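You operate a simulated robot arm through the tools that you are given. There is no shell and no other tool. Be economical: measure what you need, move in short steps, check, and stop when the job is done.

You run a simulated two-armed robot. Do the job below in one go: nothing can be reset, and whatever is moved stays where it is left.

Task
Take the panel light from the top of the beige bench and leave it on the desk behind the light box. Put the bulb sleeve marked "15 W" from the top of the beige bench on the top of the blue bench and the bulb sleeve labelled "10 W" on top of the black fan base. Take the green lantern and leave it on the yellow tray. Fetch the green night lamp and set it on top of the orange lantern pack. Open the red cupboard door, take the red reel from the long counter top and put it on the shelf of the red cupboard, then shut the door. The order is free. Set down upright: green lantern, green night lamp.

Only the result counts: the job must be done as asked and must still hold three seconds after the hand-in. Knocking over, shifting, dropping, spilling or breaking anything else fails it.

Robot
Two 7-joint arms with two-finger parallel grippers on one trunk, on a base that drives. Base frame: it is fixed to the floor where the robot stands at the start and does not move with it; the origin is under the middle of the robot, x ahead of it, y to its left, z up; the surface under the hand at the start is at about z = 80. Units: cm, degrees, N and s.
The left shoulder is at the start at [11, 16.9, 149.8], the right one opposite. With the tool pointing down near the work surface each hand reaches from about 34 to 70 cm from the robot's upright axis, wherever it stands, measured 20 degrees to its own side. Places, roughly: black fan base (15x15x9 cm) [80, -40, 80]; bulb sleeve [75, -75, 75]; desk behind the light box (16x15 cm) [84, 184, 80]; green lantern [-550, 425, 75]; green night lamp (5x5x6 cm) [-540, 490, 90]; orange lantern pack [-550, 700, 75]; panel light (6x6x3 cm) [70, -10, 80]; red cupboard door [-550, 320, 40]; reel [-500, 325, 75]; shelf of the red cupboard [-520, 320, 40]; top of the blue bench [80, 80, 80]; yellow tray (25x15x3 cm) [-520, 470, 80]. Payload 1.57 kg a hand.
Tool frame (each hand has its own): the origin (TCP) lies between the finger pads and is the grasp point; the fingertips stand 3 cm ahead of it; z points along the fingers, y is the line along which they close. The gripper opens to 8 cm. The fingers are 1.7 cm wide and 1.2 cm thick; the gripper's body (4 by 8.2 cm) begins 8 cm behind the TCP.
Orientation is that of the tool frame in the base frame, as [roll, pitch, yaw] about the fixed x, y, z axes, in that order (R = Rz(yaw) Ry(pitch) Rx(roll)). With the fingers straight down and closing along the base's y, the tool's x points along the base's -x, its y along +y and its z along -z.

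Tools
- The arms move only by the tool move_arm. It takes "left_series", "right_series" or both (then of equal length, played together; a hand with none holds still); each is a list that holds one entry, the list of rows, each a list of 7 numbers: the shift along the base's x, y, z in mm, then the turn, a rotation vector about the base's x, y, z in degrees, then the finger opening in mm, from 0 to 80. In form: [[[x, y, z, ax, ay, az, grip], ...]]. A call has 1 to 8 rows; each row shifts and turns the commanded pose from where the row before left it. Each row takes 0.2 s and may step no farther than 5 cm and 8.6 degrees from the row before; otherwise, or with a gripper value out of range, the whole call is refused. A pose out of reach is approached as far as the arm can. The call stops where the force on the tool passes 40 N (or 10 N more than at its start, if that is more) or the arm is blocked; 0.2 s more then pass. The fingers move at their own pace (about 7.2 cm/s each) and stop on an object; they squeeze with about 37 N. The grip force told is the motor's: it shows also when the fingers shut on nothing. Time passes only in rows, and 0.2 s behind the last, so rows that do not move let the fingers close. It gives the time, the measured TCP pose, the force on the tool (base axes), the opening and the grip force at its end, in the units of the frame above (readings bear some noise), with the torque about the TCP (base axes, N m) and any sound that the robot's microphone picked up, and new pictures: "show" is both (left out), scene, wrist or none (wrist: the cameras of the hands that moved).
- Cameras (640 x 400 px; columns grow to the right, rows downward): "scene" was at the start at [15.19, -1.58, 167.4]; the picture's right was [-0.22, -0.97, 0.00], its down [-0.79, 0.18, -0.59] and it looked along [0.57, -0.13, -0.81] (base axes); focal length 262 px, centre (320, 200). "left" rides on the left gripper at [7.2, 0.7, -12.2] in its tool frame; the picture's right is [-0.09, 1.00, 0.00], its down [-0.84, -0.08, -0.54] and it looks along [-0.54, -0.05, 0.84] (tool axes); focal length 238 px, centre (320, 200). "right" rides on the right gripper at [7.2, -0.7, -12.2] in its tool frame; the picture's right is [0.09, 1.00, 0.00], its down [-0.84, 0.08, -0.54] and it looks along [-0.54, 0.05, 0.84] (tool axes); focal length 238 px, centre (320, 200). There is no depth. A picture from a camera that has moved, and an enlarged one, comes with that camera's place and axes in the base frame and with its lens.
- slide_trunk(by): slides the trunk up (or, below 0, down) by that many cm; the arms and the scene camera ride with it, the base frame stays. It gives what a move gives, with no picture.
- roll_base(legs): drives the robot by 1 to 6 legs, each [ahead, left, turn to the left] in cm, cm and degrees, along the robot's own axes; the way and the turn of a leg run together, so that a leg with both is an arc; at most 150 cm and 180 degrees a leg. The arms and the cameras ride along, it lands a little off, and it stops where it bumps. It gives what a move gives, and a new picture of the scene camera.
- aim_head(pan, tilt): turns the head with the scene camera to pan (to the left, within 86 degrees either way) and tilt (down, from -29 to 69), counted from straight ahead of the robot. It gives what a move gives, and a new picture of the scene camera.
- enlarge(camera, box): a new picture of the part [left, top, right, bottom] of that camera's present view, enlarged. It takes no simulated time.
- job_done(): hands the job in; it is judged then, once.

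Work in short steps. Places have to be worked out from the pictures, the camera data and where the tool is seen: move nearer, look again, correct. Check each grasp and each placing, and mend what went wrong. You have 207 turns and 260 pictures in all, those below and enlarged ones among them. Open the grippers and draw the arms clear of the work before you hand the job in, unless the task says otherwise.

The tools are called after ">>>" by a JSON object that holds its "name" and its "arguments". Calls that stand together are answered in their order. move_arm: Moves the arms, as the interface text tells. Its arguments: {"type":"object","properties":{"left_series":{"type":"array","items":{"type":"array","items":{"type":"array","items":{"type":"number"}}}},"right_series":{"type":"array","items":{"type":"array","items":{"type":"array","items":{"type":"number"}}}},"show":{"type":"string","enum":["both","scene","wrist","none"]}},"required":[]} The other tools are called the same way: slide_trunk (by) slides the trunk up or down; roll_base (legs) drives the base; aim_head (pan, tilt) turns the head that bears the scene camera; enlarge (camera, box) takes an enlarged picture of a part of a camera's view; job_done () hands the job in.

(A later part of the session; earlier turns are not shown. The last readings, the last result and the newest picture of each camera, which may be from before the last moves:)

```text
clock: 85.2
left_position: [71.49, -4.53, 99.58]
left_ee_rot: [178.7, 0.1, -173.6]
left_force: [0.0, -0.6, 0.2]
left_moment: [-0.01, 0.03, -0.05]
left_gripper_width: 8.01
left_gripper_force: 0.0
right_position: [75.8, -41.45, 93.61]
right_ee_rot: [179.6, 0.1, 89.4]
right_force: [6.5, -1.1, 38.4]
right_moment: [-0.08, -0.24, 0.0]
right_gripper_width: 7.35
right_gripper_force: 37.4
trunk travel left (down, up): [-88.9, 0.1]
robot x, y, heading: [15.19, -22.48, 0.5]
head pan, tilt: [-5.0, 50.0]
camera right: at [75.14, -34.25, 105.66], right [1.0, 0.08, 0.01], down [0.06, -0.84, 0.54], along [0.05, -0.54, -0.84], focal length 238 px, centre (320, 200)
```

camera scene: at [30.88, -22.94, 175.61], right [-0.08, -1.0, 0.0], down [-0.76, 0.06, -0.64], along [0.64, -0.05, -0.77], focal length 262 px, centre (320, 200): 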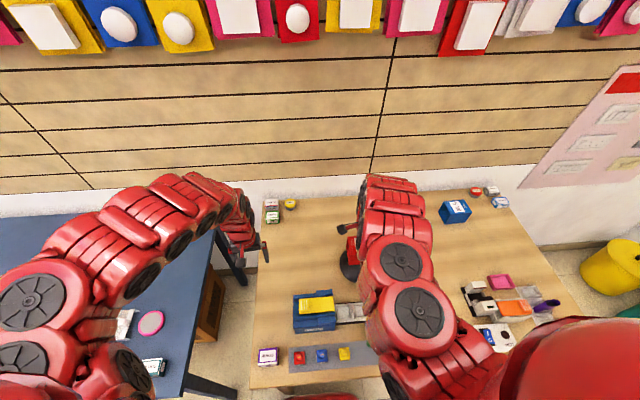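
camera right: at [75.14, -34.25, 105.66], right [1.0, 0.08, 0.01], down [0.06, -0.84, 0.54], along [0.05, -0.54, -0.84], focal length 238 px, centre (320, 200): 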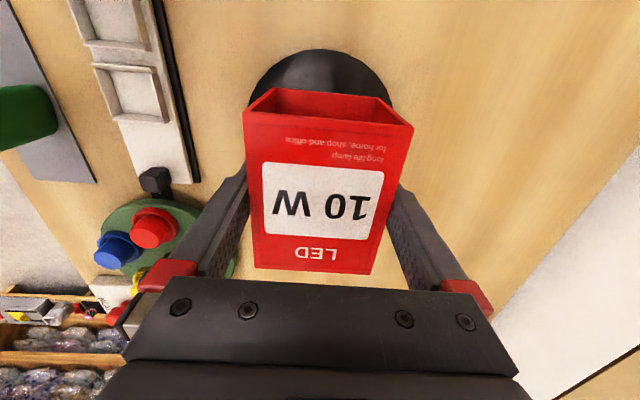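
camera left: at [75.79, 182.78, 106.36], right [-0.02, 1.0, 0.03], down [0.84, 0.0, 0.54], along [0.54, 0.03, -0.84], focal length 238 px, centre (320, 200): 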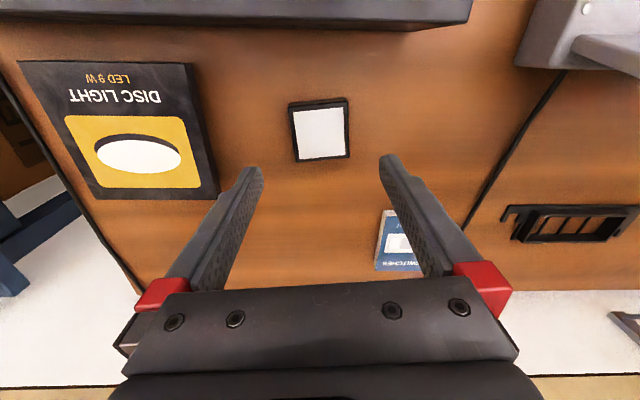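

Contact at z=93.6; the torque shows the post about 3 mm to −x of the TCP. I lift 6 mm, shift −3 mm x and +3 mm y (towards balance), and lower again.

>>> {"name": "move_arm", "arguments": {"right_series": [[[0, 0, 6, 0, 0, 0, 60], [-3, 3, 0, 0, 0, 0, 60], [0, 0, -3, 0, 0, 0, 60], [0, 0, -2, 0, 0, 0, 60], [0, 0, -2, 0, 0, 0, 60]]], "show": "none"}}

```text
clock: 86.4
left_position: [71.53, -4.6, 99.47]
left_ee_rot: [178.6, 0.1, -173.6]
left_force: [0.8, 0.8, -0.1]
left_moment: [0.01, -0.01, -0.03]
left_gripper_width: 7.99
left_gripper_force: 0.1
right_position: [75.37, -41.11, 93.41]
right_ee_rot: [179.7, -0.1, 89.5]
right_force: [-0.8, -3.6, 37.9]
right_moment: [-0.17, -0.24, -0.05]
right_gripper_width: 7.31
right_gripper_force: 37.4
trunk travel left (down, up): [-88.9, 0.1]
robot x, y, heading: [15.22, -22.54, 0.3]
head pan, tilt: [-5.0, 50.0]
```

Pressure centre stays within the ring (Ø3.4), so it is near balance. I relieve, open gently and look before rising.

>>> {"name": "move_arm", "arguments": {"right_series": [[[2, 0, 1.5, 0, 0, 0, 60], [0, 0, 0, 0, 0, 0, 74], [0, 0, 0, 0, 0, 0, 77], [0, 0, 0, 0, 0, 0, 80]]]}}

```text
clock: 87.4
left_position: [71.84, -4.46, 99.33]
left_ee_rot: [178.6, -0.1, -173.6]
left_force: [-0.4, 0.0, -0.8]
left_moment: [-0.03, 0.0, 0.0]
left_gripper_width: 7.99
left_gripper_force: 0.0
right_position: [75.79, -41.16, 93.1]
right_ee_rot: [-179.9, 0.0, 89.3]
right_force: [0.1, -0.3, 0.3]
right_moment: [0.0, 0.03, 0.03]
right_gripper_width: 8.02
right_gripper_force: 0.0
trunk travel left (down, up): [-88.9, 0.1]
robot x, y, heading: [15.09, -22.48, 0.3]
head pan, tilt: [-5.0, 50.0]
camera scene: at [30.93, -22.96, 175.6], right [-0.08, -1.0, 0.0], down [-0.76, 0.06, -0.64], along [0.64, -0.05, -0.77], focal length 262 px, centre (320, 200)
camera right: at [75.23, -33.98, 105.25], right [1.0, 0.08, 0.0], down [0.07, -0.84, 0.54], along [0.04, -0.54, -0.84], focal length 238 px, centre (320, 200)
```

scene: 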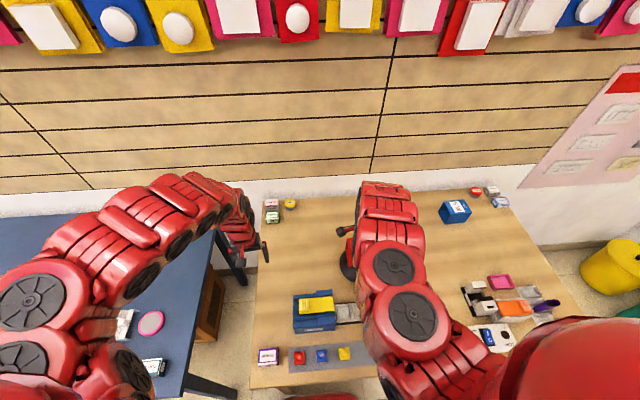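
right: 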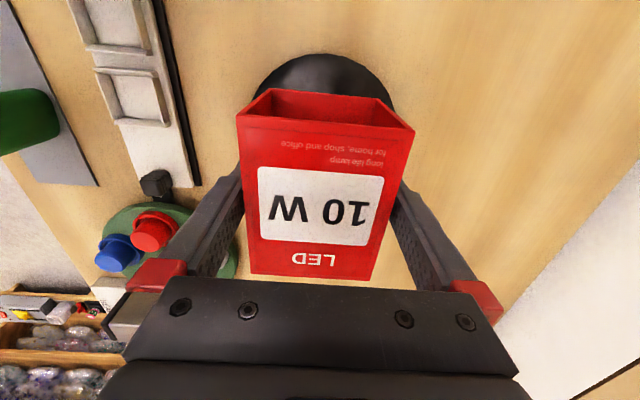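

It stays level. It sits ~2 mm left in the hand, so I shift −2 mm x for even clearance and rise slowly.

>>> {"name": "move_arm", "arguments": {"right_series": [[[-2, 0, 0, 0, 0, 0, 80], [0, 0, 8, 0, 0, 0, 80], [0, 0, 15, 0, 0, 0, 80], [0, 0, 25, 0, 0, 0, 80], [0, 0, 40, 0, 0, 0, 80], [0, 0, 30, 0, 0, 0, 80]]]}}

```text
clock: 88.8
left_position: [71.83, -4.59, 99.38]
left_ee_rot: [178.5, 0.0, -173.6]
left_force: [-0.3, 0.8, 0.1]
left_moment: [0.01, -0.04, -0.01]
left_gripper_width: 8.02
left_gripper_force: 0.0
right_position: [76.09, -41.22, 104.82]
right_ee_rot: [-179.9, 0.0, 89.3]
right_force: [0.7, -0.2, -0.3]
right_moment: [0.03, -0.01, 0.0]
right_gripper_width: 7.98
right_gripper_force: 0.0
right hand out of reach, approached as far as the arm can: row 6
trunk travel left (down, up): [-88.9, 0.1]
robot x, y, heading: [14.8, -22.59, 0.5]
head pan, tilt: [-5.0, 50.0]
camera scene: at [30.79, -22.92, 175.62], right [-0.08, -1.0, 0.0], down [-0.76, 0.06, -0.64], along [0.64, -0.05, -0.77], focal length 262 px, centre (320, 200)
camera right: at [75.53, -34.0, 116.86], right [1.0, 0.08, 0.0], down [0.07, -0.84, 0.54], along [0.04, -0.54, -0.84], focal length 238 px, centre (320, 200)
```

scene: 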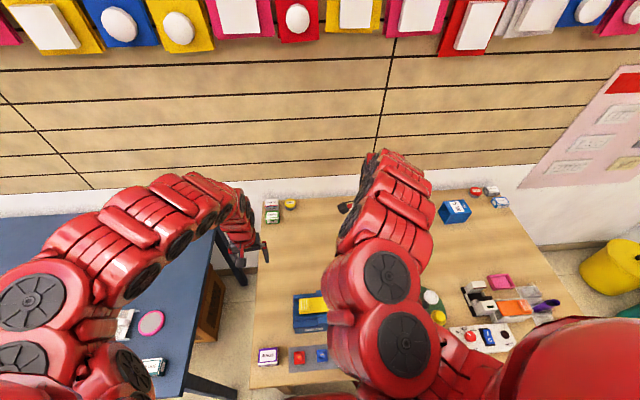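
right: 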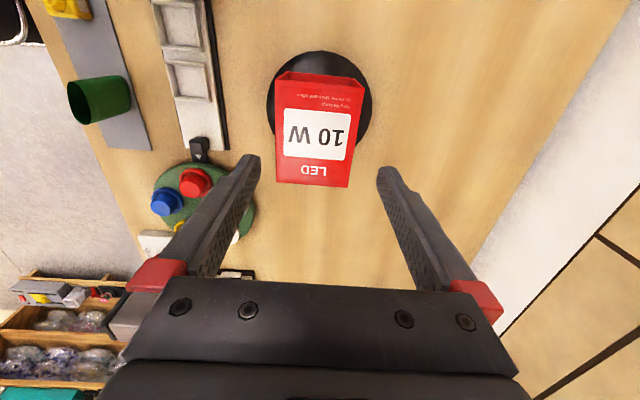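

The red sleeve rests level on the fan base. I back off and look around to the left and right before turning.

>>> {"name": "roll_base", "arguments": {"legs": [[-22, 0, 0]]}}

>>> {"name": "aim_head", "arguments": {"pan": 86, "tilt": 25}}

>>> {"name": "aim_head", "arguments": {"pan": -86, "tilt": 25}}

```text
clock: 90.5
left_position: [49.73, -4.78, 99.29]
left_ee_rot: [178.7, -0.1, -173.5]
left_force: [0.2, 0.9, -0.5]
left_moment: [0.0, 0.02, -0.01]
left_gripper_width: 8.0
left_gripper_force: 0.0
right_position: [54.12, -41.18, 104.64]
right_ee_rot: [-179.8, 0.0, 89.3]
right_force: [-0.1, 0.9, -0.4]
right_moment: [0.03, 0.0, 0.0]
right_gripper_width: 8.02
right_gripper_force: 0.0
trunk travel left (down, up): [-88.9, 0.1]
robot x, y, heading: [-7.2, -23.01, 0.3]
head pan, tilt: [-5.0, 50.0]
camera scene: at [8.93, -23.04, 175.59], right [-0.08, -1.0, 0.0], down [-0.76, 0.06, -0.64], along [0.64, -0.05, -0.77], focal length 262 px, centre (320, 200)
```

scene: 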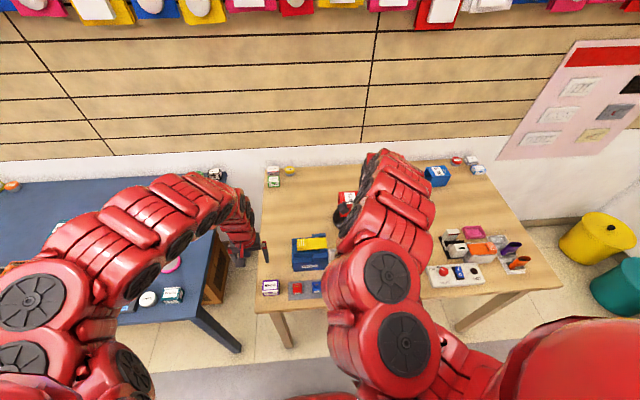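

```text
clock: 92.1
left_position: [49.66, -4.79, 99.24]
left_ee_rot: [178.7, -0.1, -173.6]
left_force: [0.0, -0.4, -0.3]
left_moment: [0.02, 0.0, 0.02]
left_gripper_width: 8.0
left_gripper_force: 0.1
right_position: [54.02, -41.3, 104.7]
right_ee_rot: [-179.9, 0.0, 89.4]
right_force: [-0.3, -0.3, -0.1]
right_moment: [0.03, 0.03, -0.01]
right_gripper_width: 7.98
right_gripper_force: 0.1
trunk travel left (down, up): [-88.9, 0.1]
robot x, y, heading: [-7.12, -22.32, 0.3]
head pan, tilt: [85.9, 25.0]
camera scene: at [1.69, -13.23, 179.36], right [1.0, -0.07, 0.0], down [-0.03, -0.42, -0.91], along [0.06, 0.9, -0.42], focal length 262 px, centre (320, 200)
```

scene: 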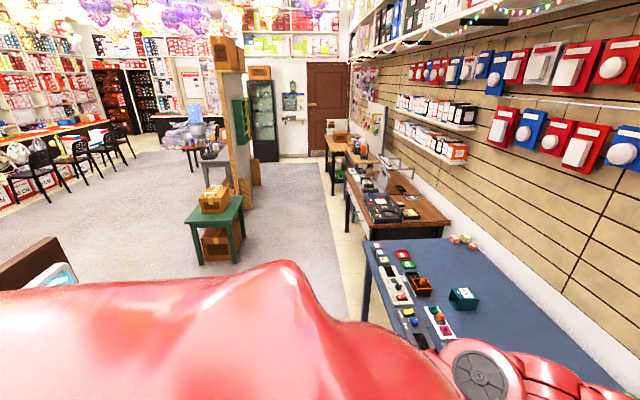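

```text
clock: 94.7
left_position: [49.66, -4.6, 99.36]
left_ee_rot: [178.5, -0.2, -173.6]
left_force: [0.2, -0.4, -0.1]
left_moment: [0.0, 0.01, 0.02]
left_gripper_width: 8.02
left_gripper_force: 0.0
right_position: [53.97, -41.23, 104.74]
right_ee_rot: [-179.9, -0.1, 89.4]
right_force: [0.1, 0.2, 0.1]
right_moment: [-0.02, 0.01, 0.03]
right_gripper_width: 8.0
right_gripper_force: 0.1
trunk travel left (down, up): [-88.9, 0.1]
robot x, y, heading: [-7.4, -22.77, 0.5]
head pan, tilt: [-85.9, 25.0]
camera scene: at [1.75, -31.61, 179.36], right [-1.0, -0.08, 0.0], down [-0.03, 0.42, -0.91], along [0.07, -0.9, -0.42], focal length 262 px, centre (320, 200)
```

scene: 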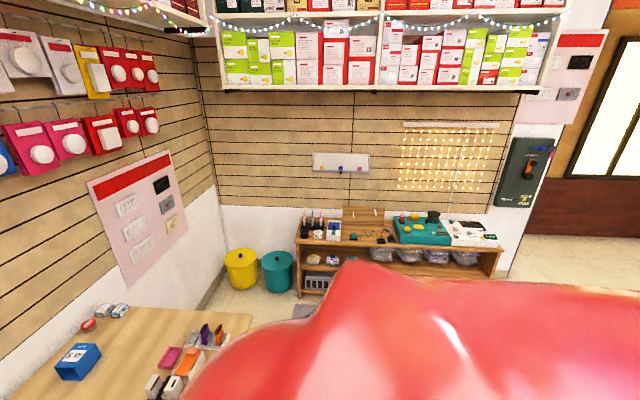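

I turn left in place by 90° (hands stay above bench height) and look.

>>> {"name": "roll_base", "arguments": {"legs": [[-8, 0, 0], [0, 0, 90]]}}

>>> {"name": "aim_head", "arguments": {"pan": 50, "tilt": 25}}

```text
clock: 99.6
left_position: [-33.22, 34.09, 99.33]
left_ee_rot: [178.7, -0.1, -83.4]
left_force: [0.3, 0.2, -0.5]
left_moment: [-0.05, -0.02, 0.02]
left_gripper_width: 8.01
left_gripper_force: 0.1
right_position: [3.23, 38.42, 104.78]
right_ee_rot: [-179.9, 0.1, 179.5]
right_force: [-0.2, -0.6, 0.2]
right_moment: [-0.01, 0.0, 0.02]
right_gripper_width: 7.99
right_gripper_force: 0.1
trunk travel left (down, up): [-88.9, 0.1]
robot x, y, heading: [-15.34, -22.3, 90.7]
head pan, tilt: [-85.9, 25.0]
camera scene: at [-5.99, -13.73, 179.36], right [0.08, -1.0, 0.0], down [-0.42, -0.03, -0.91], along [0.9, 0.07, -0.42], focal length 262 px, centre (320, 200)
```

scene: 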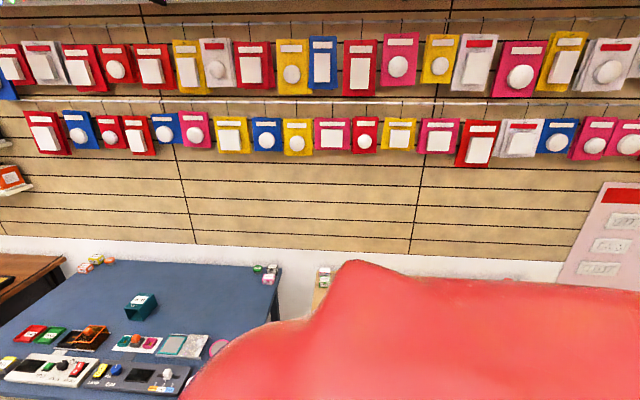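

```text
clock: 101.8
left_position: [-33.28, 34.15, 99.33]
left_ee_rot: [178.7, -0.1, -83.2]
left_force: [0.4, -0.7, 0.3]
left_moment: [0.01, -0.01, -0.05]
left_gripper_width: 8.0
left_gripper_force: 0.0
right_position: [3.41, 38.47, 104.72]
right_ee_rot: [-179.9, 0.0, 179.5]
right_force: [0.9, 0.2, 0.8]
right_moment: [-0.03, 0.03, -0.01]
right_gripper_width: 8.0
right_gripper_force: 0.1
trunk travel left (down, up): [-88.9, 0.1]
robot x, y, heading: [-14.89, -22.72, 90.6]
head pan, tilt: [50.0, 25.0]
camera scene: at [-22.3, -8.62, 179.36], right [0.64, 0.77, 0.0], down [0.33, -0.27, -0.91], along [-0.7, 0.58, -0.42], focal length 262 px, centre (320, 200)
```

scene: 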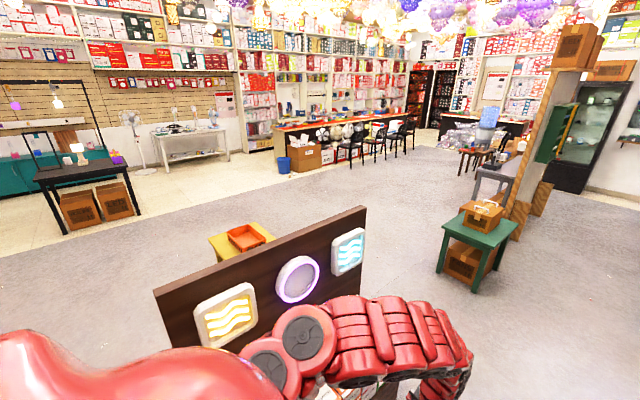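

The long counter is the red one far ahead; a display panel at x≈-120 (y −10…105) blocks the direct way. I go around its right-hand end: back along −y, then turn to face −x and look.

>>> {"name": "roll_base", "arguments": {"legs": [[-52, 0, 0], [0, 0, 90]]}}

>>> {"name": "aim_head", "arguments": {"pan": 0, "tilt": 25}}

```text
clock: 108.7
left_position: [-70.86, -94.66, 99.35]
left_ee_rot: [178.5, -0.2, 7.8]
left_force: [-0.5, 0.6, 0.1]
left_moment: [-0.02, -0.02, 0.01]
left_gripper_width: 7.97
left_gripper_force: 0.1
right_position: [-76.13, -58.14, 104.76]
right_ee_rot: [-179.9, 0.1, -89.3]
right_force: [0.8, -0.6, 0.4]
right_moment: [0.04, -0.01, 0.0]
right_gripper_width: 8.0
right_gripper_force: 0.0
trunk travel left (down, up): [-88.9, 0.1]
robot x, y, heading: [-14.11, -75.3, -178.7]
head pan, tilt: [50.0, 25.0]
camera scene: at [-28.25, -82.66, 179.36], right [-0.79, 0.62, 0.0], down [0.26, 0.33, -0.91], along [-0.56, -0.71, -0.42], focal length 262 px, centre (320, 200)
```

scene: 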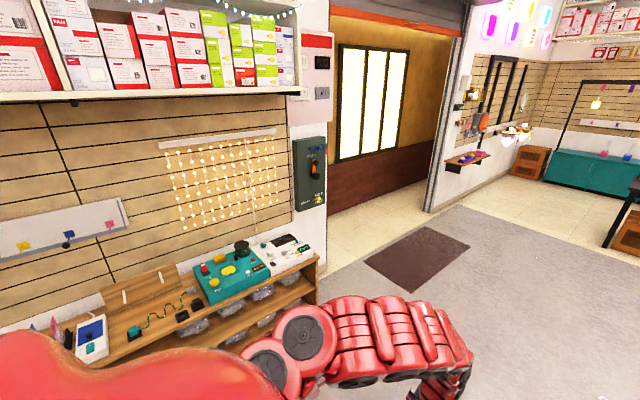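

```text
clock: 109.9
left_position: [-70.72, -94.57, 99.34]
left_ee_rot: [178.6, 0.1, 7.9]
left_force: [0.3, 0.2, -0.6]
left_moment: [-0.02, -0.01, 0.0]
left_gripper_width: 8.01
left_gripper_force: 0.1
right_position: [-76.03, -58.05, 104.7]
right_ee_rot: [-179.9, 0.0, -89.3]
right_force: [-0.3, -0.4, -1.1]
right_moment: [0.0, -0.01, 0.03]
right_gripper_width: 8.0
right_gripper_force: 0.1
trunk travel left (down, up): [-88.9, 0.1]
robot x, y, heading: [-14.69, -75.31, -178.2]
head pan, tilt: [0.0, 25.0]
camera scene: at [-31.75, -75.73, 179.36], right [-0.03, 1.0, 0.0], down [0.42, 0.01, -0.91], along [-0.91, -0.03, -0.42], focal length 262 px, centre (320, 200)
```

scene: 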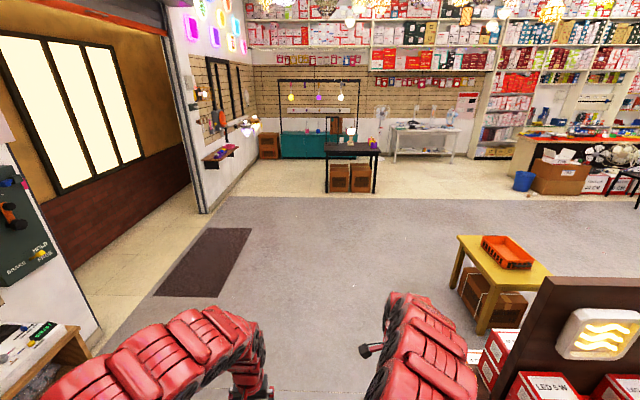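

The way straight ahead is clear. I drive 260 cm along −x, then 300 cm sideways to +y over the open rug.

>>> {"name": "roll_base", "arguments": {"legs": [[150, 0, -1.5], [105, 0, 0], [0, -150, 0], [0, -130, 0]]}}

```text
clock: 135.3
left_position: [-330.93, 178.38, 99.35]
left_ee_rot: [178.6, -0.1, 7.8]
left_force: [0.1, 0.2, -0.4]
left_moment: [0.01, -0.03, 0.0]
left_gripper_width: 7.98
left_gripper_force: 0.0
right_position: [-335.97, 214.84, 104.86]
right_ee_rot: [-179.9, -0.1, -89.2]
right_force: [-0.4, 0.0, 0.0]
right_moment: [-0.02, 0.01, 0.03]
right_gripper_width: 7.99
right_gripper_force: 0.1
trunk travel left (down, up): [-88.9, 0.1]
robot x, y, heading: [-274.49, 197.84, -178.3]
head pan, tilt: [0.0, 25.0]
camera scene: at [-291.76, 197.17, 179.36], right [-0.03, 1.0, 0.0], down [0.42, 0.01, -0.91], along [-0.91, -0.03, -0.42], focal length 262 px, centre (320, 200)
```

scene: 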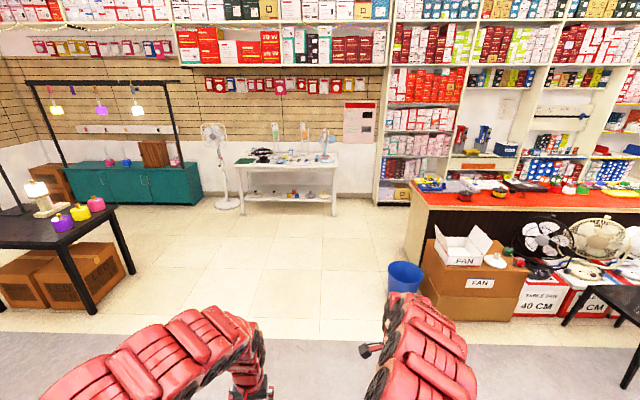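

The counter starts at y≈285, x about −500…−545, its cupboard door on the rear side. I drive nearer and look behind the counter.

>>> {"name": "roll_base", "arguments": {"legs": [[130, 0, 0], [110, 0, 0]]}}

>>> {"name": "aim_head", "arguments": {"pan": -70, "tilt": 25}}

```text
clock: 147.1
left_position: [-572.32, 173.49, 99.35]
left_ee_rot: [178.6, 0.0, 7.3]
left_force: [0.5, 0.1, 0.5]
left_moment: [0.0, 0.02, -0.03]
left_gripper_width: 7.99
left_gripper_force: 0.0
right_position: [-577.36, 209.89, 104.71]
right_ee_rot: [-179.9, -0.1, -89.7]
right_force: [0.5, 0.9, -1.0]
right_moment: [-0.01, 0.02, 0.0]
right_gripper_width: 8.0
right_gripper_force: 0.2
trunk travel left (down, up): [-88.9, 0.1]
robot x, y, heading: [-515.91, 192.13, -178.9]
head pan, tilt: [0.0, 25.0]
camera scene: at [-533.11, 191.93, 179.37], right [-0.02, 1.0, 0.0], down [0.42, 0.01, -0.91], along [-0.91, -0.02, -0.42], focal length 262 px, centre (320, 200)
```

scene: 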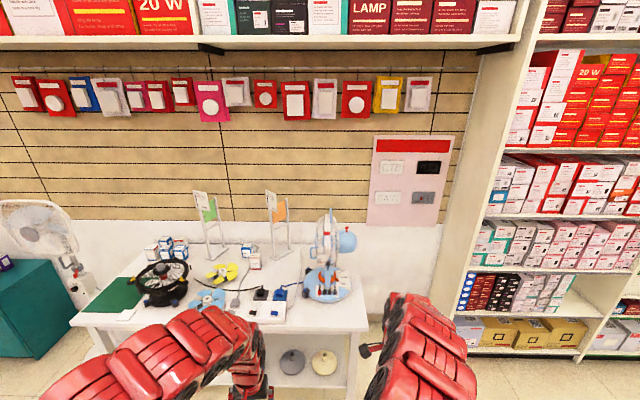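

```text
clock: 148.6
left_position: [-572.42, 173.4, 99.3]
left_ee_rot: [178.6, 0.0, 7.3]
left_force: [-0.6, 0.0, -0.5]
left_moment: [0.03, 0.0, -0.02]
left_gripper_width: 8.02
left_gripper_force: 0.0
right_position: [-577.26, 210.0, 104.68]
right_ee_rot: [-179.9, 0.0, -89.7]
right_force: [-0.3, 0.2, 0.0]
right_moment: [0.0, 0.0, -0.03]
right_gripper_width: 8.01
right_gripper_force: 0.2
trunk travel left (down, up): [-88.9, 0.1]
robot x, y, heading: [-515.97, 192.14, -178.6]
head pan, tilt: [-70.0, 25.0]
camera scene: at [-527.32, 200.72, 179.36], right [0.93, 0.36, 0.0], down [0.15, -0.39, -0.91], along [-0.33, 0.84, -0.42], focal length 262 px, centre (320, 200)
```

scene: 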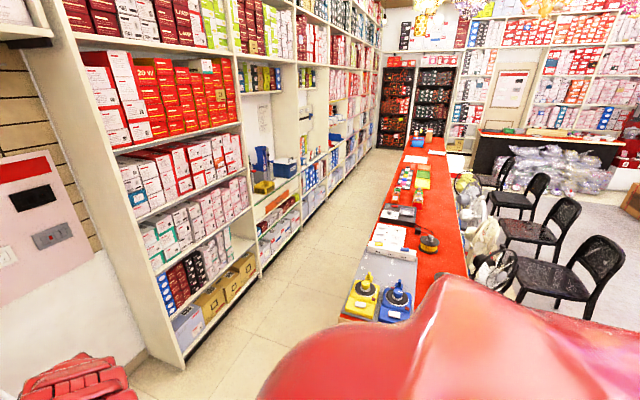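

The aisle behind the counter is ~100 cm wide (x −550…−650). I turn left 180° here (hands sweep free space), to enter the aisle facing +x.

>>> {"name": "roll_base", "arguments": {"legs": [[0, 0, 90], [0, 0, 89]]}}

>>> {"name": "aim_head", "arguments": {"pan": 75, "tilt": 35}}

```text
clock: 156.6
left_position: [-459.27, 210.07, 99.36]
left_ee_rot: [178.6, -0.1, -173.7]
left_force: [-0.1, -0.5, -0.1]
left_moment: [-0.02, -0.02, 0.04]
left_gripper_width: 8.01
left_gripper_force: 0.0
right_position: [-454.93, 173.46, 104.8]
right_ee_rot: [-179.8, 0.0, 89.3]
right_force: [0.3, 0.4, 0.1]
right_moment: [-0.01, 0.01, -0.01]
right_gripper_width: 8.01
right_gripper_force: 0.1
trunk travel left (down, up): [-88.9, 0.1]
robot x, y, heading: [-516.1, 192.48, 0.3]
head pan, tilt: [-70.0, 25.0]
camera scene: at [-504.7, 183.68, 179.36], right [-0.94, -0.35, 0.0], down [-0.15, 0.4, -0.91], along [0.31, -0.85, -0.42], focal length 262 px, centre (320, 200)
```

scene: 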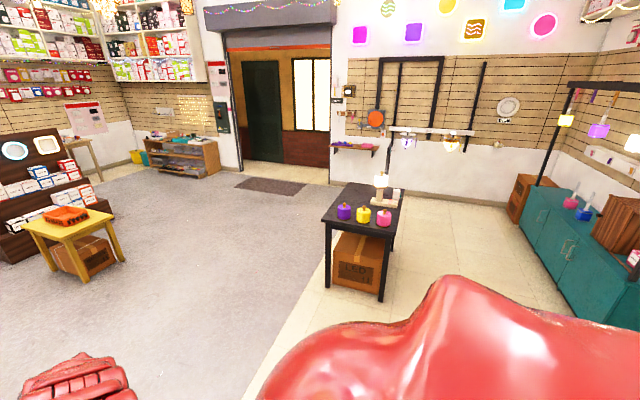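

```text
clock: 158.8
left_position: [-459.18, 210.03, 99.38]
left_ee_rot: [178.6, 0.0, -173.7]
left_force: [-0.3, 0.8, -0.3]
left_moment: [-0.03, -0.01, -0.03]
left_gripper_width: 7.98
left_gripper_force: 0.0
right_position: [-454.96, 173.35, 104.68]
right_ee_rot: [-179.8, 0.1, 89.3]
right_force: [-0.3, 0.0, 0.0]
right_moment: [0.01, -0.01, 0.03]
right_gripper_width: 8.01
right_gripper_force: 0.0
trunk travel left (down, up): [-88.9, 0.1]
robot x, y, heading: [-516.01, 192.25, 0.2]
head pan, tilt: [75.0, 35.0]
camera scene: at [-505.64, 200.86, 177.79], right [0.97, -0.26, 0.0], down [-0.15, -0.55, -0.82], along [0.21, 0.79, -0.57], focal length 262 px, centre (320, 200)
```

scene: 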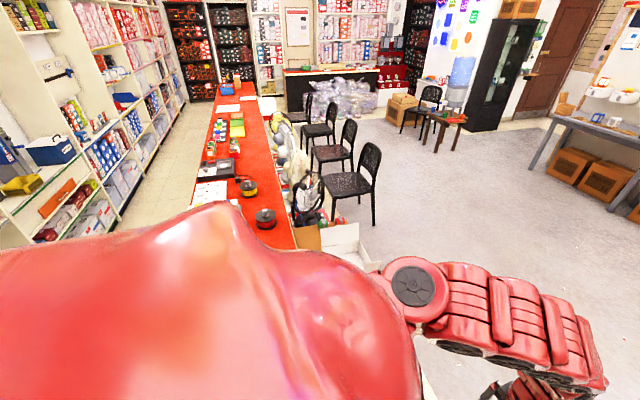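

I enlarge the counter top to identify objects.

>>> {"name": "enlarge", "arguments": {"camera": "scene", "box": [170, 60, 330, 240]}}

```text
2.22 times, centred on (250, 150) of scene
camera zoom: at [-505.64, 200.86, 177.79], right [0.97, -0.26, 0.0], down [-0.15, -0.55, -0.82], along [0.21, 0.79, -0.57], focal length 583 px, centre (476, 311)
```

zoom: 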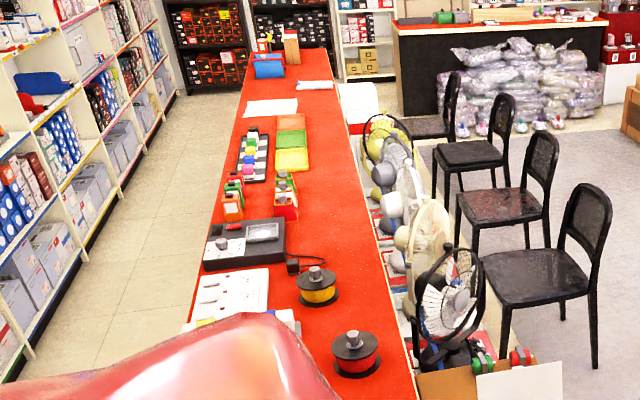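

Red reel ≈[-506,324], yellow reel behind it; lantern boxes, tray and the far end things are seen. I move towards the aisle entrance and look again.

>>> {"name": "roll_base", "arguments": {"legs": [[-48, 25, 0], [-30, 30, 0]]}}

>>> {"name": "aim_head", "arguments": {"pan": 45, "tilt": 45}}

```text
clock: 164.2
left_position: [-538.17, 263.88, 99.34]
left_ee_rot: [178.6, -0.1, -173.2]
left_force: [0.3, 0.2, 0.0]
left_moment: [-0.01, 0.04, 0.03]
left_gripper_width: 8.0
left_gripper_force: 0.0
right_position: [-533.48, 227.34, 104.82]
right_ee_rot: [-179.8, 0.1, 89.7]
right_force: [0.4, 0.1, -0.4]
right_moment: [-0.01, -0.01, -0.02]
right_gripper_width: 7.99
right_gripper_force: 0.0
trunk travel left (down, up): [-88.9, 0.1]
robot x, y, heading: [-594.8, 245.93, 0.9]
head pan, tilt: [75.0, 35.0]
camera scene: at [-584.49, 254.38, 177.78], right [0.97, -0.25, 0.0], down [-0.14, -0.56, -0.82], along [0.2, 0.79, -0.57], focal length 262 px, centre (320, 200)
```

scene: 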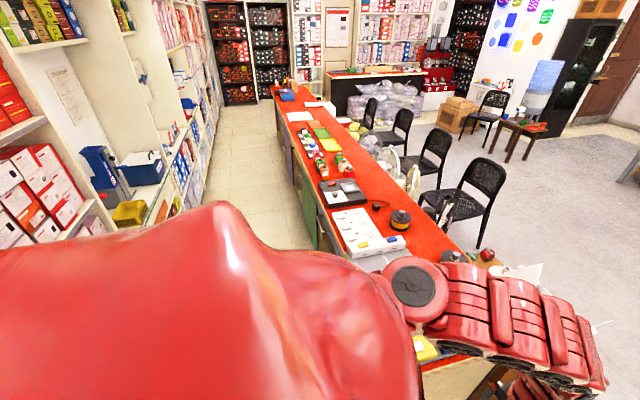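

```text
clock: 165.1
left_position: [-538.33, 264.02, 99.31]
left_ee_rot: [178.6, 0.0, -173.1]
left_force: [-0.2, 0.4, 0.6]
left_moment: [0.0, 0.03, -0.01]
left_gripper_width: 8.0
left_gripper_force: 0.1
right_position: [-533.74, 227.49, 104.73]
right_ee_rot: [-179.8, 0.0, 89.7]
right_force: [0.3, 0.0, 0.8]
right_moment: [0.0, 0.04, 0.03]
right_gripper_width: 8.0
right_gripper_force: 0.1
trunk travel left (down, up): [-88.9, 0.1]
robot x, y, heading: [-595.1, 245.83, 0.7]
head pan, tilt: [45.0, 45.0]
camera scene: at [-581.09, 251.74, 176.31], right [0.72, -0.7, 0.0], down [-0.49, -0.51, -0.71], along [0.49, 0.51, -0.71], focal length 262 px, centre (320, 200)
```

scene: 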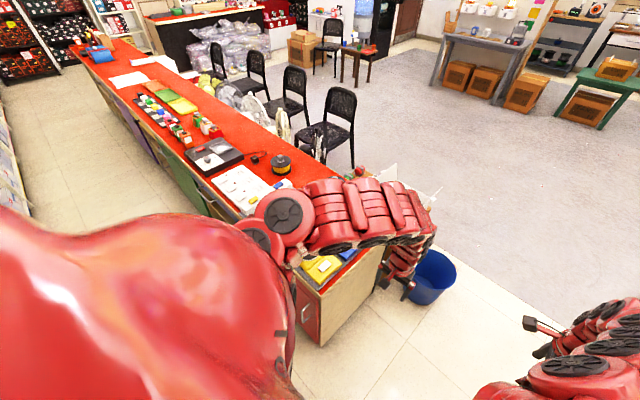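

The red-edged cupboard door with its handle is at the counter's near end. I enlarge the near part.

>>> {"name": "enlarge", "arguments": {"camera": "scene", "box": [180, 130, 440, 350]}}

>>> {"name": "enlarge", "arguments": {"camera": "left", "box": [0, 0, 640, 400]}}

```text
1.82 times, centred on (310, 240) of scene
camera zoom: at [-581.09, 251.74, 176.31], right [0.72, -0.7, 0.0], down [-0.49, -0.51, -0.71], along [0.49, 0.51, -0.71], focal length 477 px, centre (338, 127)
```

zoom: 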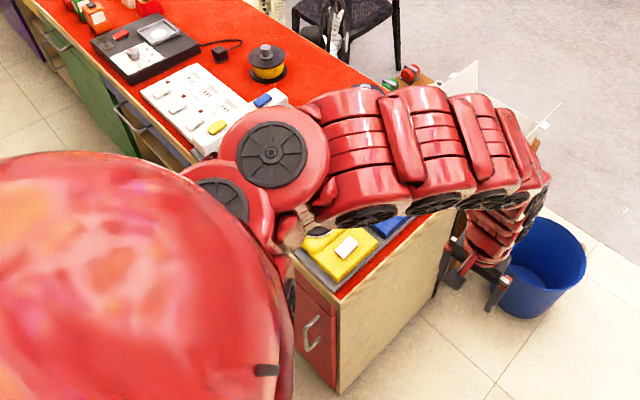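

```text
1.00 times, centred on (320, 200) of left (not enlarged: the box is as wide or as high as the picture)
camera zoom: at [-545.38, 263.58, 111.54], right [-0.03, 1.0, 0.02], down [0.84, 0.01, 0.54], along [0.54, 0.03, -0.84], focal length 238 px, centre (320, 200)
```

zoom: 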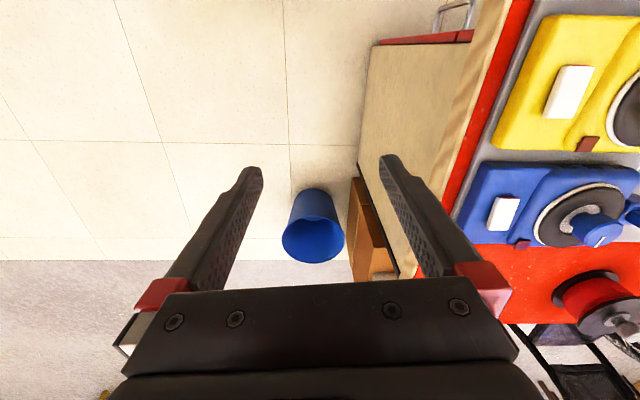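

Handle is near [-555,290,56], hinge on the far side. I do lantern and lamp first: drive on along the aisle and look at the counter.

>>> {"name": "roll_base", "arguments": {"legs": [[-5, 90, 0]]}}

>>> {"name": "aim_head", "arguments": {"pan": 35, "tilt": 50}}

```text
clock: 169.8
left_position: [-543.56, 353.28, 99.27]
left_ee_rot: [178.6, 0.0, -173.9]
left_force: [-0.6, -1.1, -0.5]
left_moment: [-0.02, 0.02, 0.01]
left_gripper_width: 7.97
left_gripper_force: 0.1
right_position: [-539.36, 316.47, 104.66]
right_ee_rot: [-179.9, 0.0, 89.2]
right_force: [-0.2, -0.4, -0.1]
right_moment: [-0.02, 0.01, 0.0]
right_gripper_width: 8.01
right_gripper_force: 0.0
trunk travel left (down, up): [-88.9, 0.1]
robot x, y, heading: [-600.33, 335.83, -0.3]
head pan, tilt: [45.0, 45.0]
camera scene: at [-586.57, 341.46, 176.31], right [0.71, -0.71, 0.0], down [-0.5, -0.5, -0.71], along [0.5, 0.5, -0.71], focal length 262 px, centre (320, 200)
```

scene: 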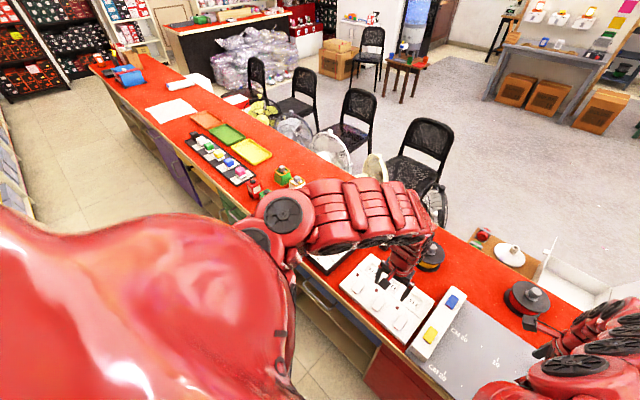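

```text
clock: 170.6
left_position: [-543.55, 353.23, 99.42]
left_ee_rot: [178.6, 0.0, -174.0]
left_force: [-1.0, -1.2, -0.3]
left_moment: [0.02, -0.01, 0.03]
left_gripper_width: 8.01
left_gripper_force: 0.0
right_position: [-539.36, 316.63, 104.72]
right_ee_rot: [-179.9, 0.0, 89.1]
right_force: [0.0, -0.4, 0.0]
right_moment: [-0.02, -0.01, -0.01]
right_gripper_width: 7.99
right_gripper_force: 0.0
trunk travel left (down, up): [-88.9, 0.1]
robot x, y, heading: [-600.38, 335.73, -0.2]
head pan, tilt: [35.0, 50.0]
camera scene: at [-586.02, 340.24, 175.61], right [0.57, -0.82, 0.0], down [-0.63, -0.44, -0.64], along [0.53, 0.37, -0.77], focal length 262 px, centre (320, 200)
```

scene: 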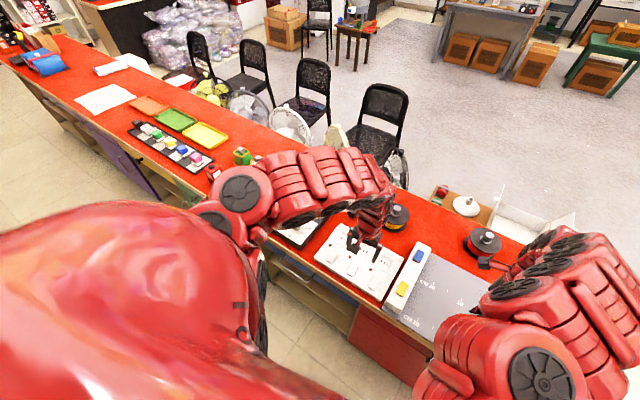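

I enlarge the region of lanterns, lamps and trays.

>>> {"name": "enlarge", "arguments": {"camera": "scene", "box": [110, 80, 290, 200]}}

>>> {"name": "enlarge", "arguments": {"camera": "scene", "box": [0, 20, 140, 120]}}

>>> {"name": "enlarge", "arguments": {"camera": "right", "box": [0, 0, 640, 400]}}

```text
3.33 times, centred on (200, 140) of scene
camera zoom: at [-586.02, 340.24, 175.61], right [0.57, -0.82, 0.0], down [-0.63, -0.44, -0.64], along [0.53, 0.37, -0.77], focal length 875 px, centre (720, 400)
```

zoom: 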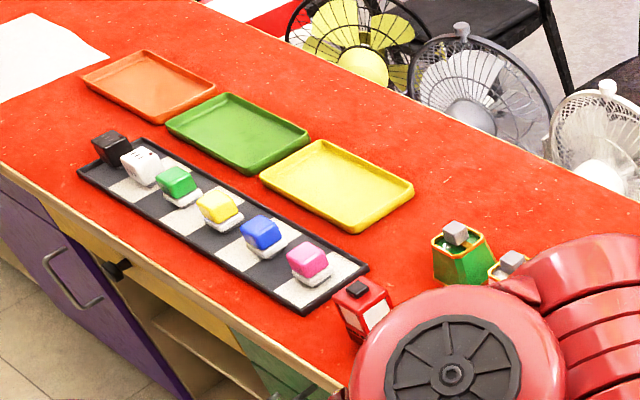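

```text
4.00 times, centred on (70, 70) of scene
camera zoom: at [-586.02, 340.24, 175.61], right [0.57, -0.82, 0.0], down [-0.63, -0.44, -0.64], along [0.53, 0.37, -0.77], focal length 1050 px, centre (1320, 720)
```

zoom: 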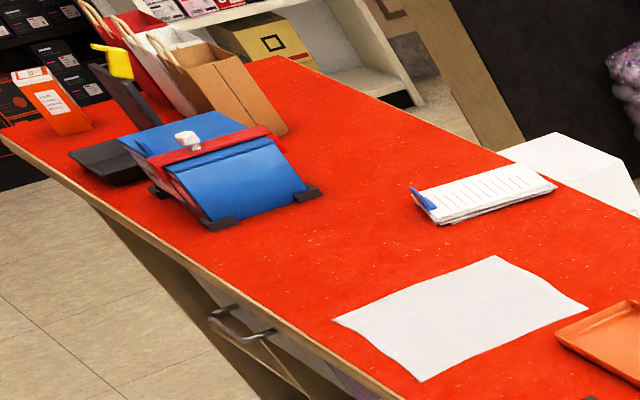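

```text
1.00 times, centred on (320, 200) of right (not enlarged: the box is as wide or as high as the picture)
camera zoom: at [-539.96, 323.84, 116.82], right [1.0, 0.08, 0.0], down [0.06, -0.84, 0.54], along [0.04, -0.54, -0.84], focal length 238 px, centre (320, 200)
```

zoom: 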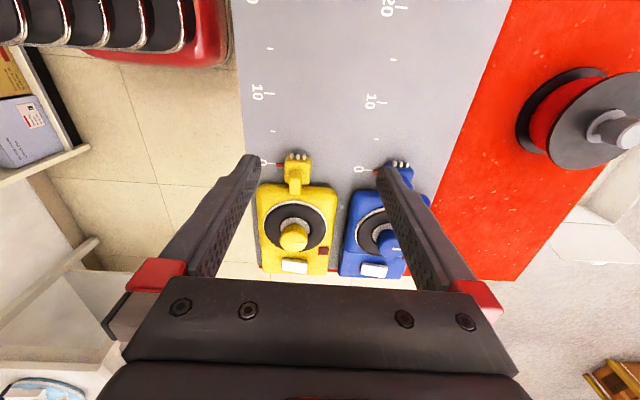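

The green night lamp is the third cube on the board ≈[-534,494], yellow tray ≈[-515,476], green lantern ≈[-520,437]. I drive on 85 cm for a closer look.

>>> {"name": "roll_base", "arguments": {"legs": [[0, 85, 0.3]]}}

>>> {"name": "aim_head", "arguments": {"pan": 15, "tilt": 50}}

>>> {"name": "enlarge", "arguments": {"camera": "left", "box": [0, 0, 640, 400]}}

>>> {"name": "enlarge", "arguments": {"camera": "right", "box": [0, 0, 640, 400]}}

```text
clock: 175.1
left_position: [-543.52, 438.99, 99.35]
left_ee_rot: [178.6, 0.0, -173.9]
left_force: [-0.7, 0.2, -0.1]
left_moment: [0.03, -0.01, -0.02]
left_gripper_width: 7.98
left_gripper_force: 0.0
right_position: [-539.46, 402.39, 104.72]
right_ee_rot: [-179.8, 0.0, 89.0]
right_force: [-0.2, 0.0, 0.6]
right_moment: [-0.01, 0.0, 0.01]
right_gripper_width: 8.03
right_gripper_force: 0.2
trunk travel left (down, up): [-88.9, 0.1]
robot x, y, heading: [-600.49, 421.86, 0.1]
head pan, tilt: [35.0, 50.0]
camera scene: at [-585.99, 425.94, 175.61], right [0.57, -0.82, 0.0], down [-0.63, -0.44, -0.64], along [0.53, 0.37, -0.77], focal length 262 px, centre (320, 200)
```

scene: 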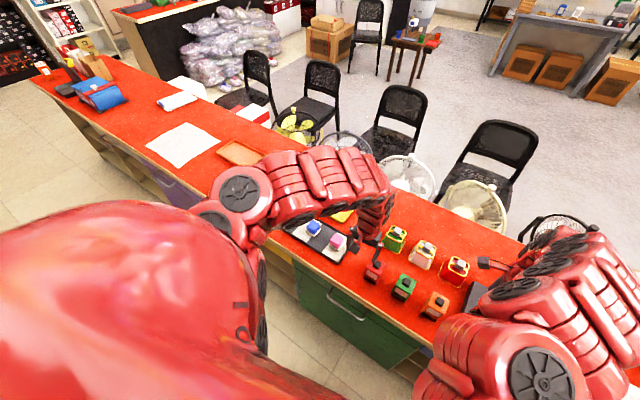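

```text
clock: 175.9
left_position: [-543.55, 439.04, 99.41]
left_ee_rot: [178.6, 0.0, -173.9]
left_force: [-0.3, -0.1, 0.6]
left_moment: [0.01, -0.02, 0.0]
left_gripper_width: 8.01
left_gripper_force: 0.0
right_position: [-539.36, 402.42, 104.69]
right_ee_rot: [-179.9, 0.0, 89.0]
right_force: [-0.4, -0.4, 0.7]
right_moment: [0.01, -0.05, -0.01]
right_gripper_width: 7.99
right_gripper_force: 0.2
trunk travel left (down, up): [-88.9, 0.1]
robot x, y, heading: [-600.6, 421.24, -0.1]
head pan, tilt: [15.0, 50.0]
camera scene: at [-584.87, 423.62, 175.61], right [0.26, -0.97, 0.0], down [-0.74, -0.2, -0.64], along [0.62, 0.17, -0.77], focal length 262 px, centre (320, 200)
```

scene: 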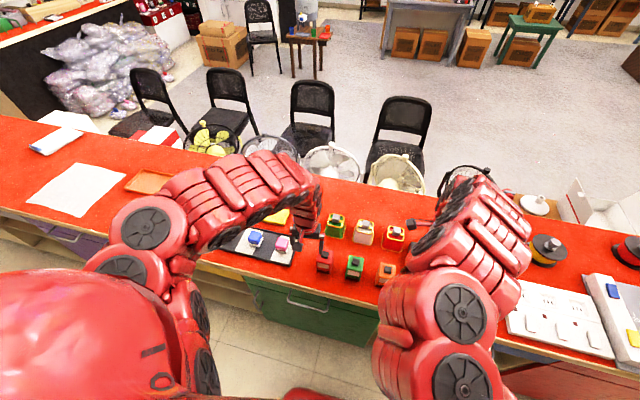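

```text
1.00 times, centred on (320, 200) of left (not enlarged: the box is as wide or as high as the picture)
camera zoom: at [-550.68, 438.76, 111.54], right [-0.01, 1.0, 0.02], down [0.84, 0.0, 0.54], along [0.54, 0.03, -0.84], focal length 238 px, centre (320, 200)
```

zoom: 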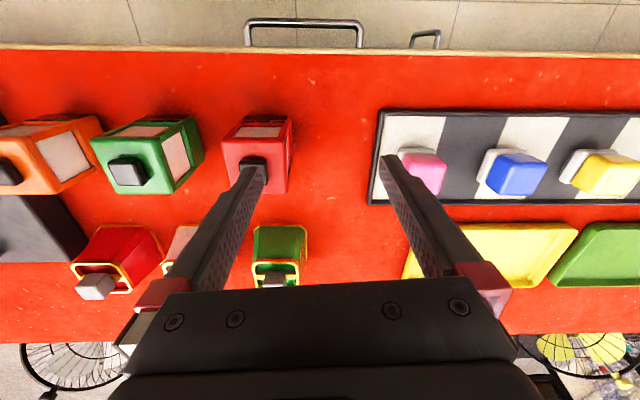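

```text
1.00 times, centred on (320, 200) of right (not enlarged: the box is as wide or as high as the picture)
camera zoom: at [-539.95, 409.62, 116.82], right [1.0, 0.08, 0.0], down [0.06, -0.84, 0.54], along [0.04, -0.54, -0.84], focal length 238 px, centre (320, 200)
```

zoom: 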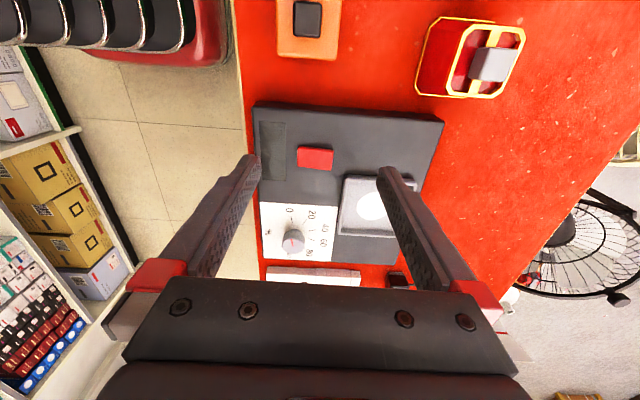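

There are two kinds of green items here; I enlarge both to tell which is the lantern.

>>> {"name": "enlarge", "arguments": {"camera": "left", "box": [60, 90, 320, 300]}}

>>> {"name": "enlarge", "arguments": {"camera": "scene", "box": [300, 200, 420, 300]}}

```text
1.90 times, centred on (190, 195) of left
camera zoom: at [-550.68, 438.76, 111.54], right [-0.01, 1.0, 0.02], down [0.84, 0.0, 0.54], along [0.54, 0.03, -0.84], focal length 454 px, centre (568, 210)
```

zoom: 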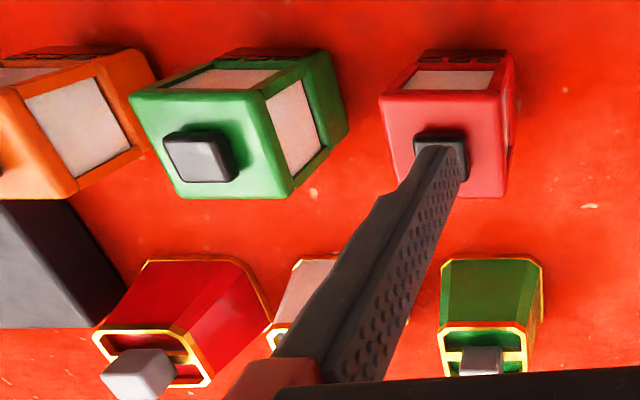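

```text
4.00 times, centred on (360, 250) of scene
camera zoom: at [-584.87, 423.62, 175.61], right [0.26, -0.97, 0.0], down [-0.74, -0.2, -0.64], along [0.62, 0.17, -0.77], focal length 1050 px, centre (160, 0)
```

zoom: 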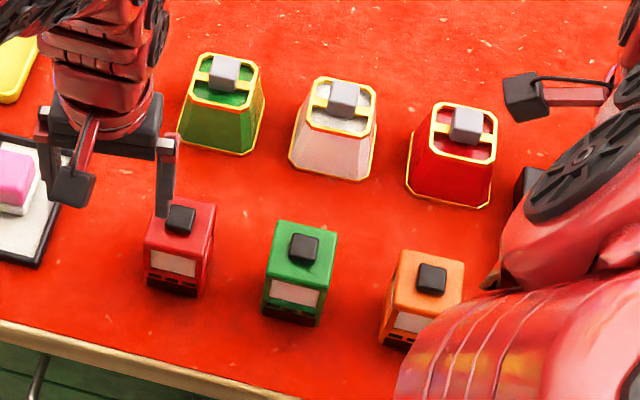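

The near row (windows, cap) are lanterns, matching the given place: green one at ≈[-541,422], top z≈91, ~5.8 cm square. I move the left hand over it.

>>> {"name": "move_arm", "arguments": {"left_series": [[[6, -42, 0, 0, 0, -6, 80], [6, -42, 0, 0, 0, 0, 80], [6, -42, 0, 0, 0, 0, 80], [6, -41, 0, 0, 0, 0, 80]]], "show": "wrist"}}

```text
clock: 176.9
left_position: [-541.28, 422.26, 99.19]
left_ee_rot: [178.6, -0.1, -180.0]
left_force: [0.3, -0.1, -0.5]
left_moment: [0.03, 0.0, 0.05]
left_gripper_width: 8.01
left_gripper_force: 0.2
right_position: [-539.45, 402.26, 104.66]
right_ee_rot: [-180.0, -0.1, 89.1]
right_force: [0.0, 0.1, 0.5]
right_moment: [-0.02, -0.02, -0.02]
right_gripper_width: 7.99
right_gripper_force: 0.1
trunk travel left (down, up): [-88.9, 0.1]
robot x, y, heading: [-600.31, 421.48, 0.0]
head pan, tilt: [15.0, 50.0]
camera left: at [-548.39, 422.64, 111.54], right [0.09, 1.0, 0.03], down [0.84, -0.09, 0.54], along [0.54, -0.03, -0.84], focal length 238 px, centre (320, 200)
```

left: 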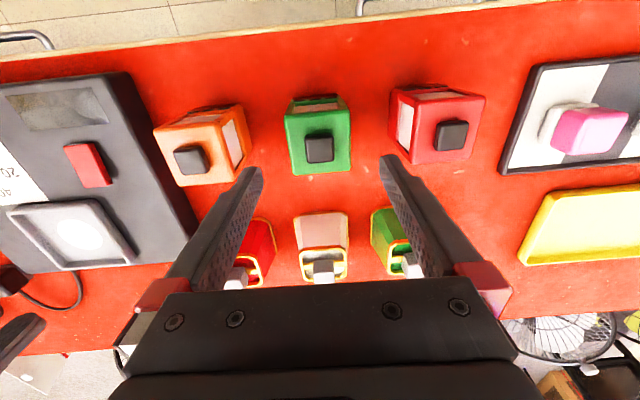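

Well centred; neighbours clear the fingers by ≥1 cm. I descend to grasp height and close.

>>> {"name": "move_arm", "arguments": {"left_series": [[[0, 0, -40, 0, 0, 0, 80], [0, 0, -40, 0, 0, 0, 80], [0, 0, -25, 0, 0, 0, 80], [0, 0, 0, 0, 0, 0, 80]]], "show": "wrist"}}

```text
clock: 177.9
left_position: [-541.21, 422.38, 88.56]
left_ee_rot: [178.5, 0.0, 179.9]
left_force: [0.8, 0.1, 0.1]
left_moment: [0.01, 0.0, 0.0]
left_gripper_width: 8.01
left_gripper_force: 0.0
right_position: [-539.39, 402.32, 104.78]
right_ee_rot: [-179.9, 0.0, 89.0]
right_force: [0.6, 0.3, -0.3]
right_moment: [0.01, -0.02, -0.01]
right_gripper_width: 8.04
right_gripper_force: 0.1
trunk travel left (down, up): [-88.9, 0.1]
robot x, y, heading: [-600.25, 421.59, 0.1]
head pan, tilt: [15.0, 50.0]
camera left: at [-548.29, 422.83, 100.8], right [0.09, 1.0, 0.03], down [0.84, -0.09, 0.54], along [0.54, -0.03, -0.84], focal length 238 px, centre (320, 200)
```

left: 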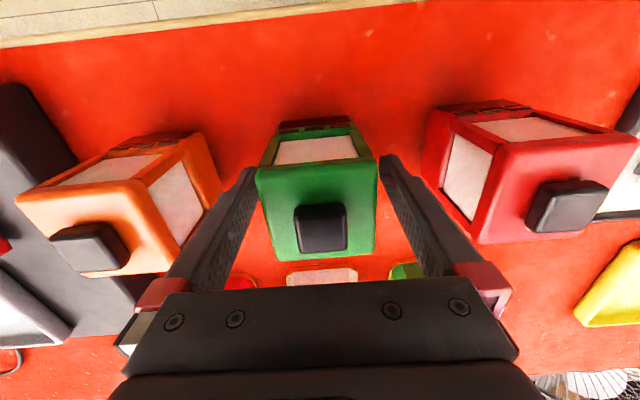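

Fingers straddle it; its bottom seems at z≈83–84. I close and lift.

>>> {"name": "move_arm", "arguments": {"left_series": [[[0, 0, 0, 0, 0, 0, 30], [0, 0, 0, 0, 0, 0, 30], [0, 0, 30, 0, 0, 0, 30], [0, 0, 40, 0, 0, 0, 30], [0, 0, 40, 0, 0, 0, 30], [0, 0, 30, 0, 0, 0, 30]]], "show": "wrist"}}

```text
clock: 179.3
left_position: [-541.15, 422.44, 102.94]
left_ee_rot: [178.6, -0.1, 180.0]
left_force: [-0.8, 0.4, -4.5]
left_moment: [-0.02, 0.02, -0.03]
left_gripper_width: 5.58
left_gripper_force: 37.2
right_position: [-539.44, 402.38, 104.82]
right_ee_rot: [-179.9, 0.0, 89.0]
right_force: [-0.1, -0.8, -0.4]
right_moment: [0.0, 0.02, 0.02]
right_gripper_width: 8.0
right_gripper_force: 0.0
trunk travel left (down, up): [-88.9, 0.1]
robot x, y, heading: [-600.61, 421.64, -0.2]
head pan, tilt: [15.0, 50.0]
camera left: at [-548.33, 422.88, 115.09], right [0.09, 1.0, 0.02], down [0.84, -0.09, 0.54], along [0.54, -0.03, -0.84], focal length 238 px, centre (320, 200)
```

left: 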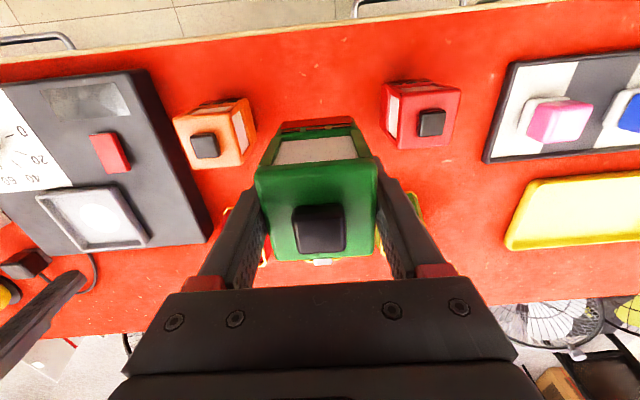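

The lantern is held (~0.45 kg). The tray spans about x −528…−514, y 455…481. I drive ahead/left so the tray comes in reach.

>>> {"name": "roll_base", "arguments": {"legs": [[0, 30, 0], [8, 0, 0]]}}

```text
clock: 182.1
left_position: [-533.34, 452.23, 103.17]
left_ee_rot: [178.5, 0.1, 179.8]
left_force: [-1.1, -0.7, -3.7]
left_moment: [0.03, -0.07, 0.0]
left_gripper_width: 5.56
left_gripper_force: 37.2
right_position: [-531.67, 432.26, 104.9]
right_ee_rot: [179.9, 0.0, 88.7]
right_force: [-0.7, 0.7, 0.4]
right_moment: [-0.04, -0.02, 0.0]
right_gripper_width: 7.99
right_gripper_force: 0.2
trunk travel left (down, up): [-88.9, 0.1]
robot x, y, heading: [-592.0, 451.52, -0.5]
head pan, tilt: [15.0, 50.0]
camera scene: at [-577.25, 453.66, 175.66], right [0.25, -0.97, 0.0], down [-0.74, -0.19, -0.64], along [0.62, 0.16, -0.76], focal length 262 px, centre (320, 200)
```

scene: 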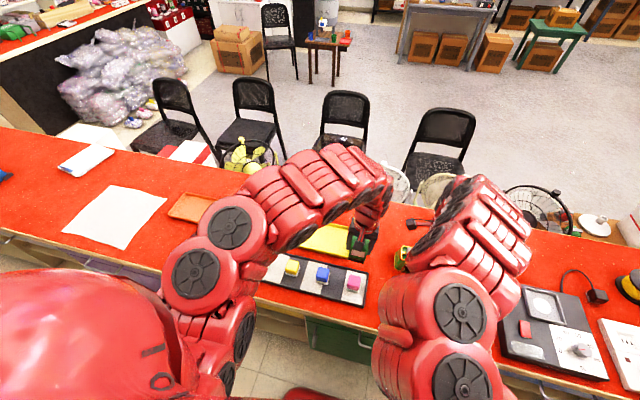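

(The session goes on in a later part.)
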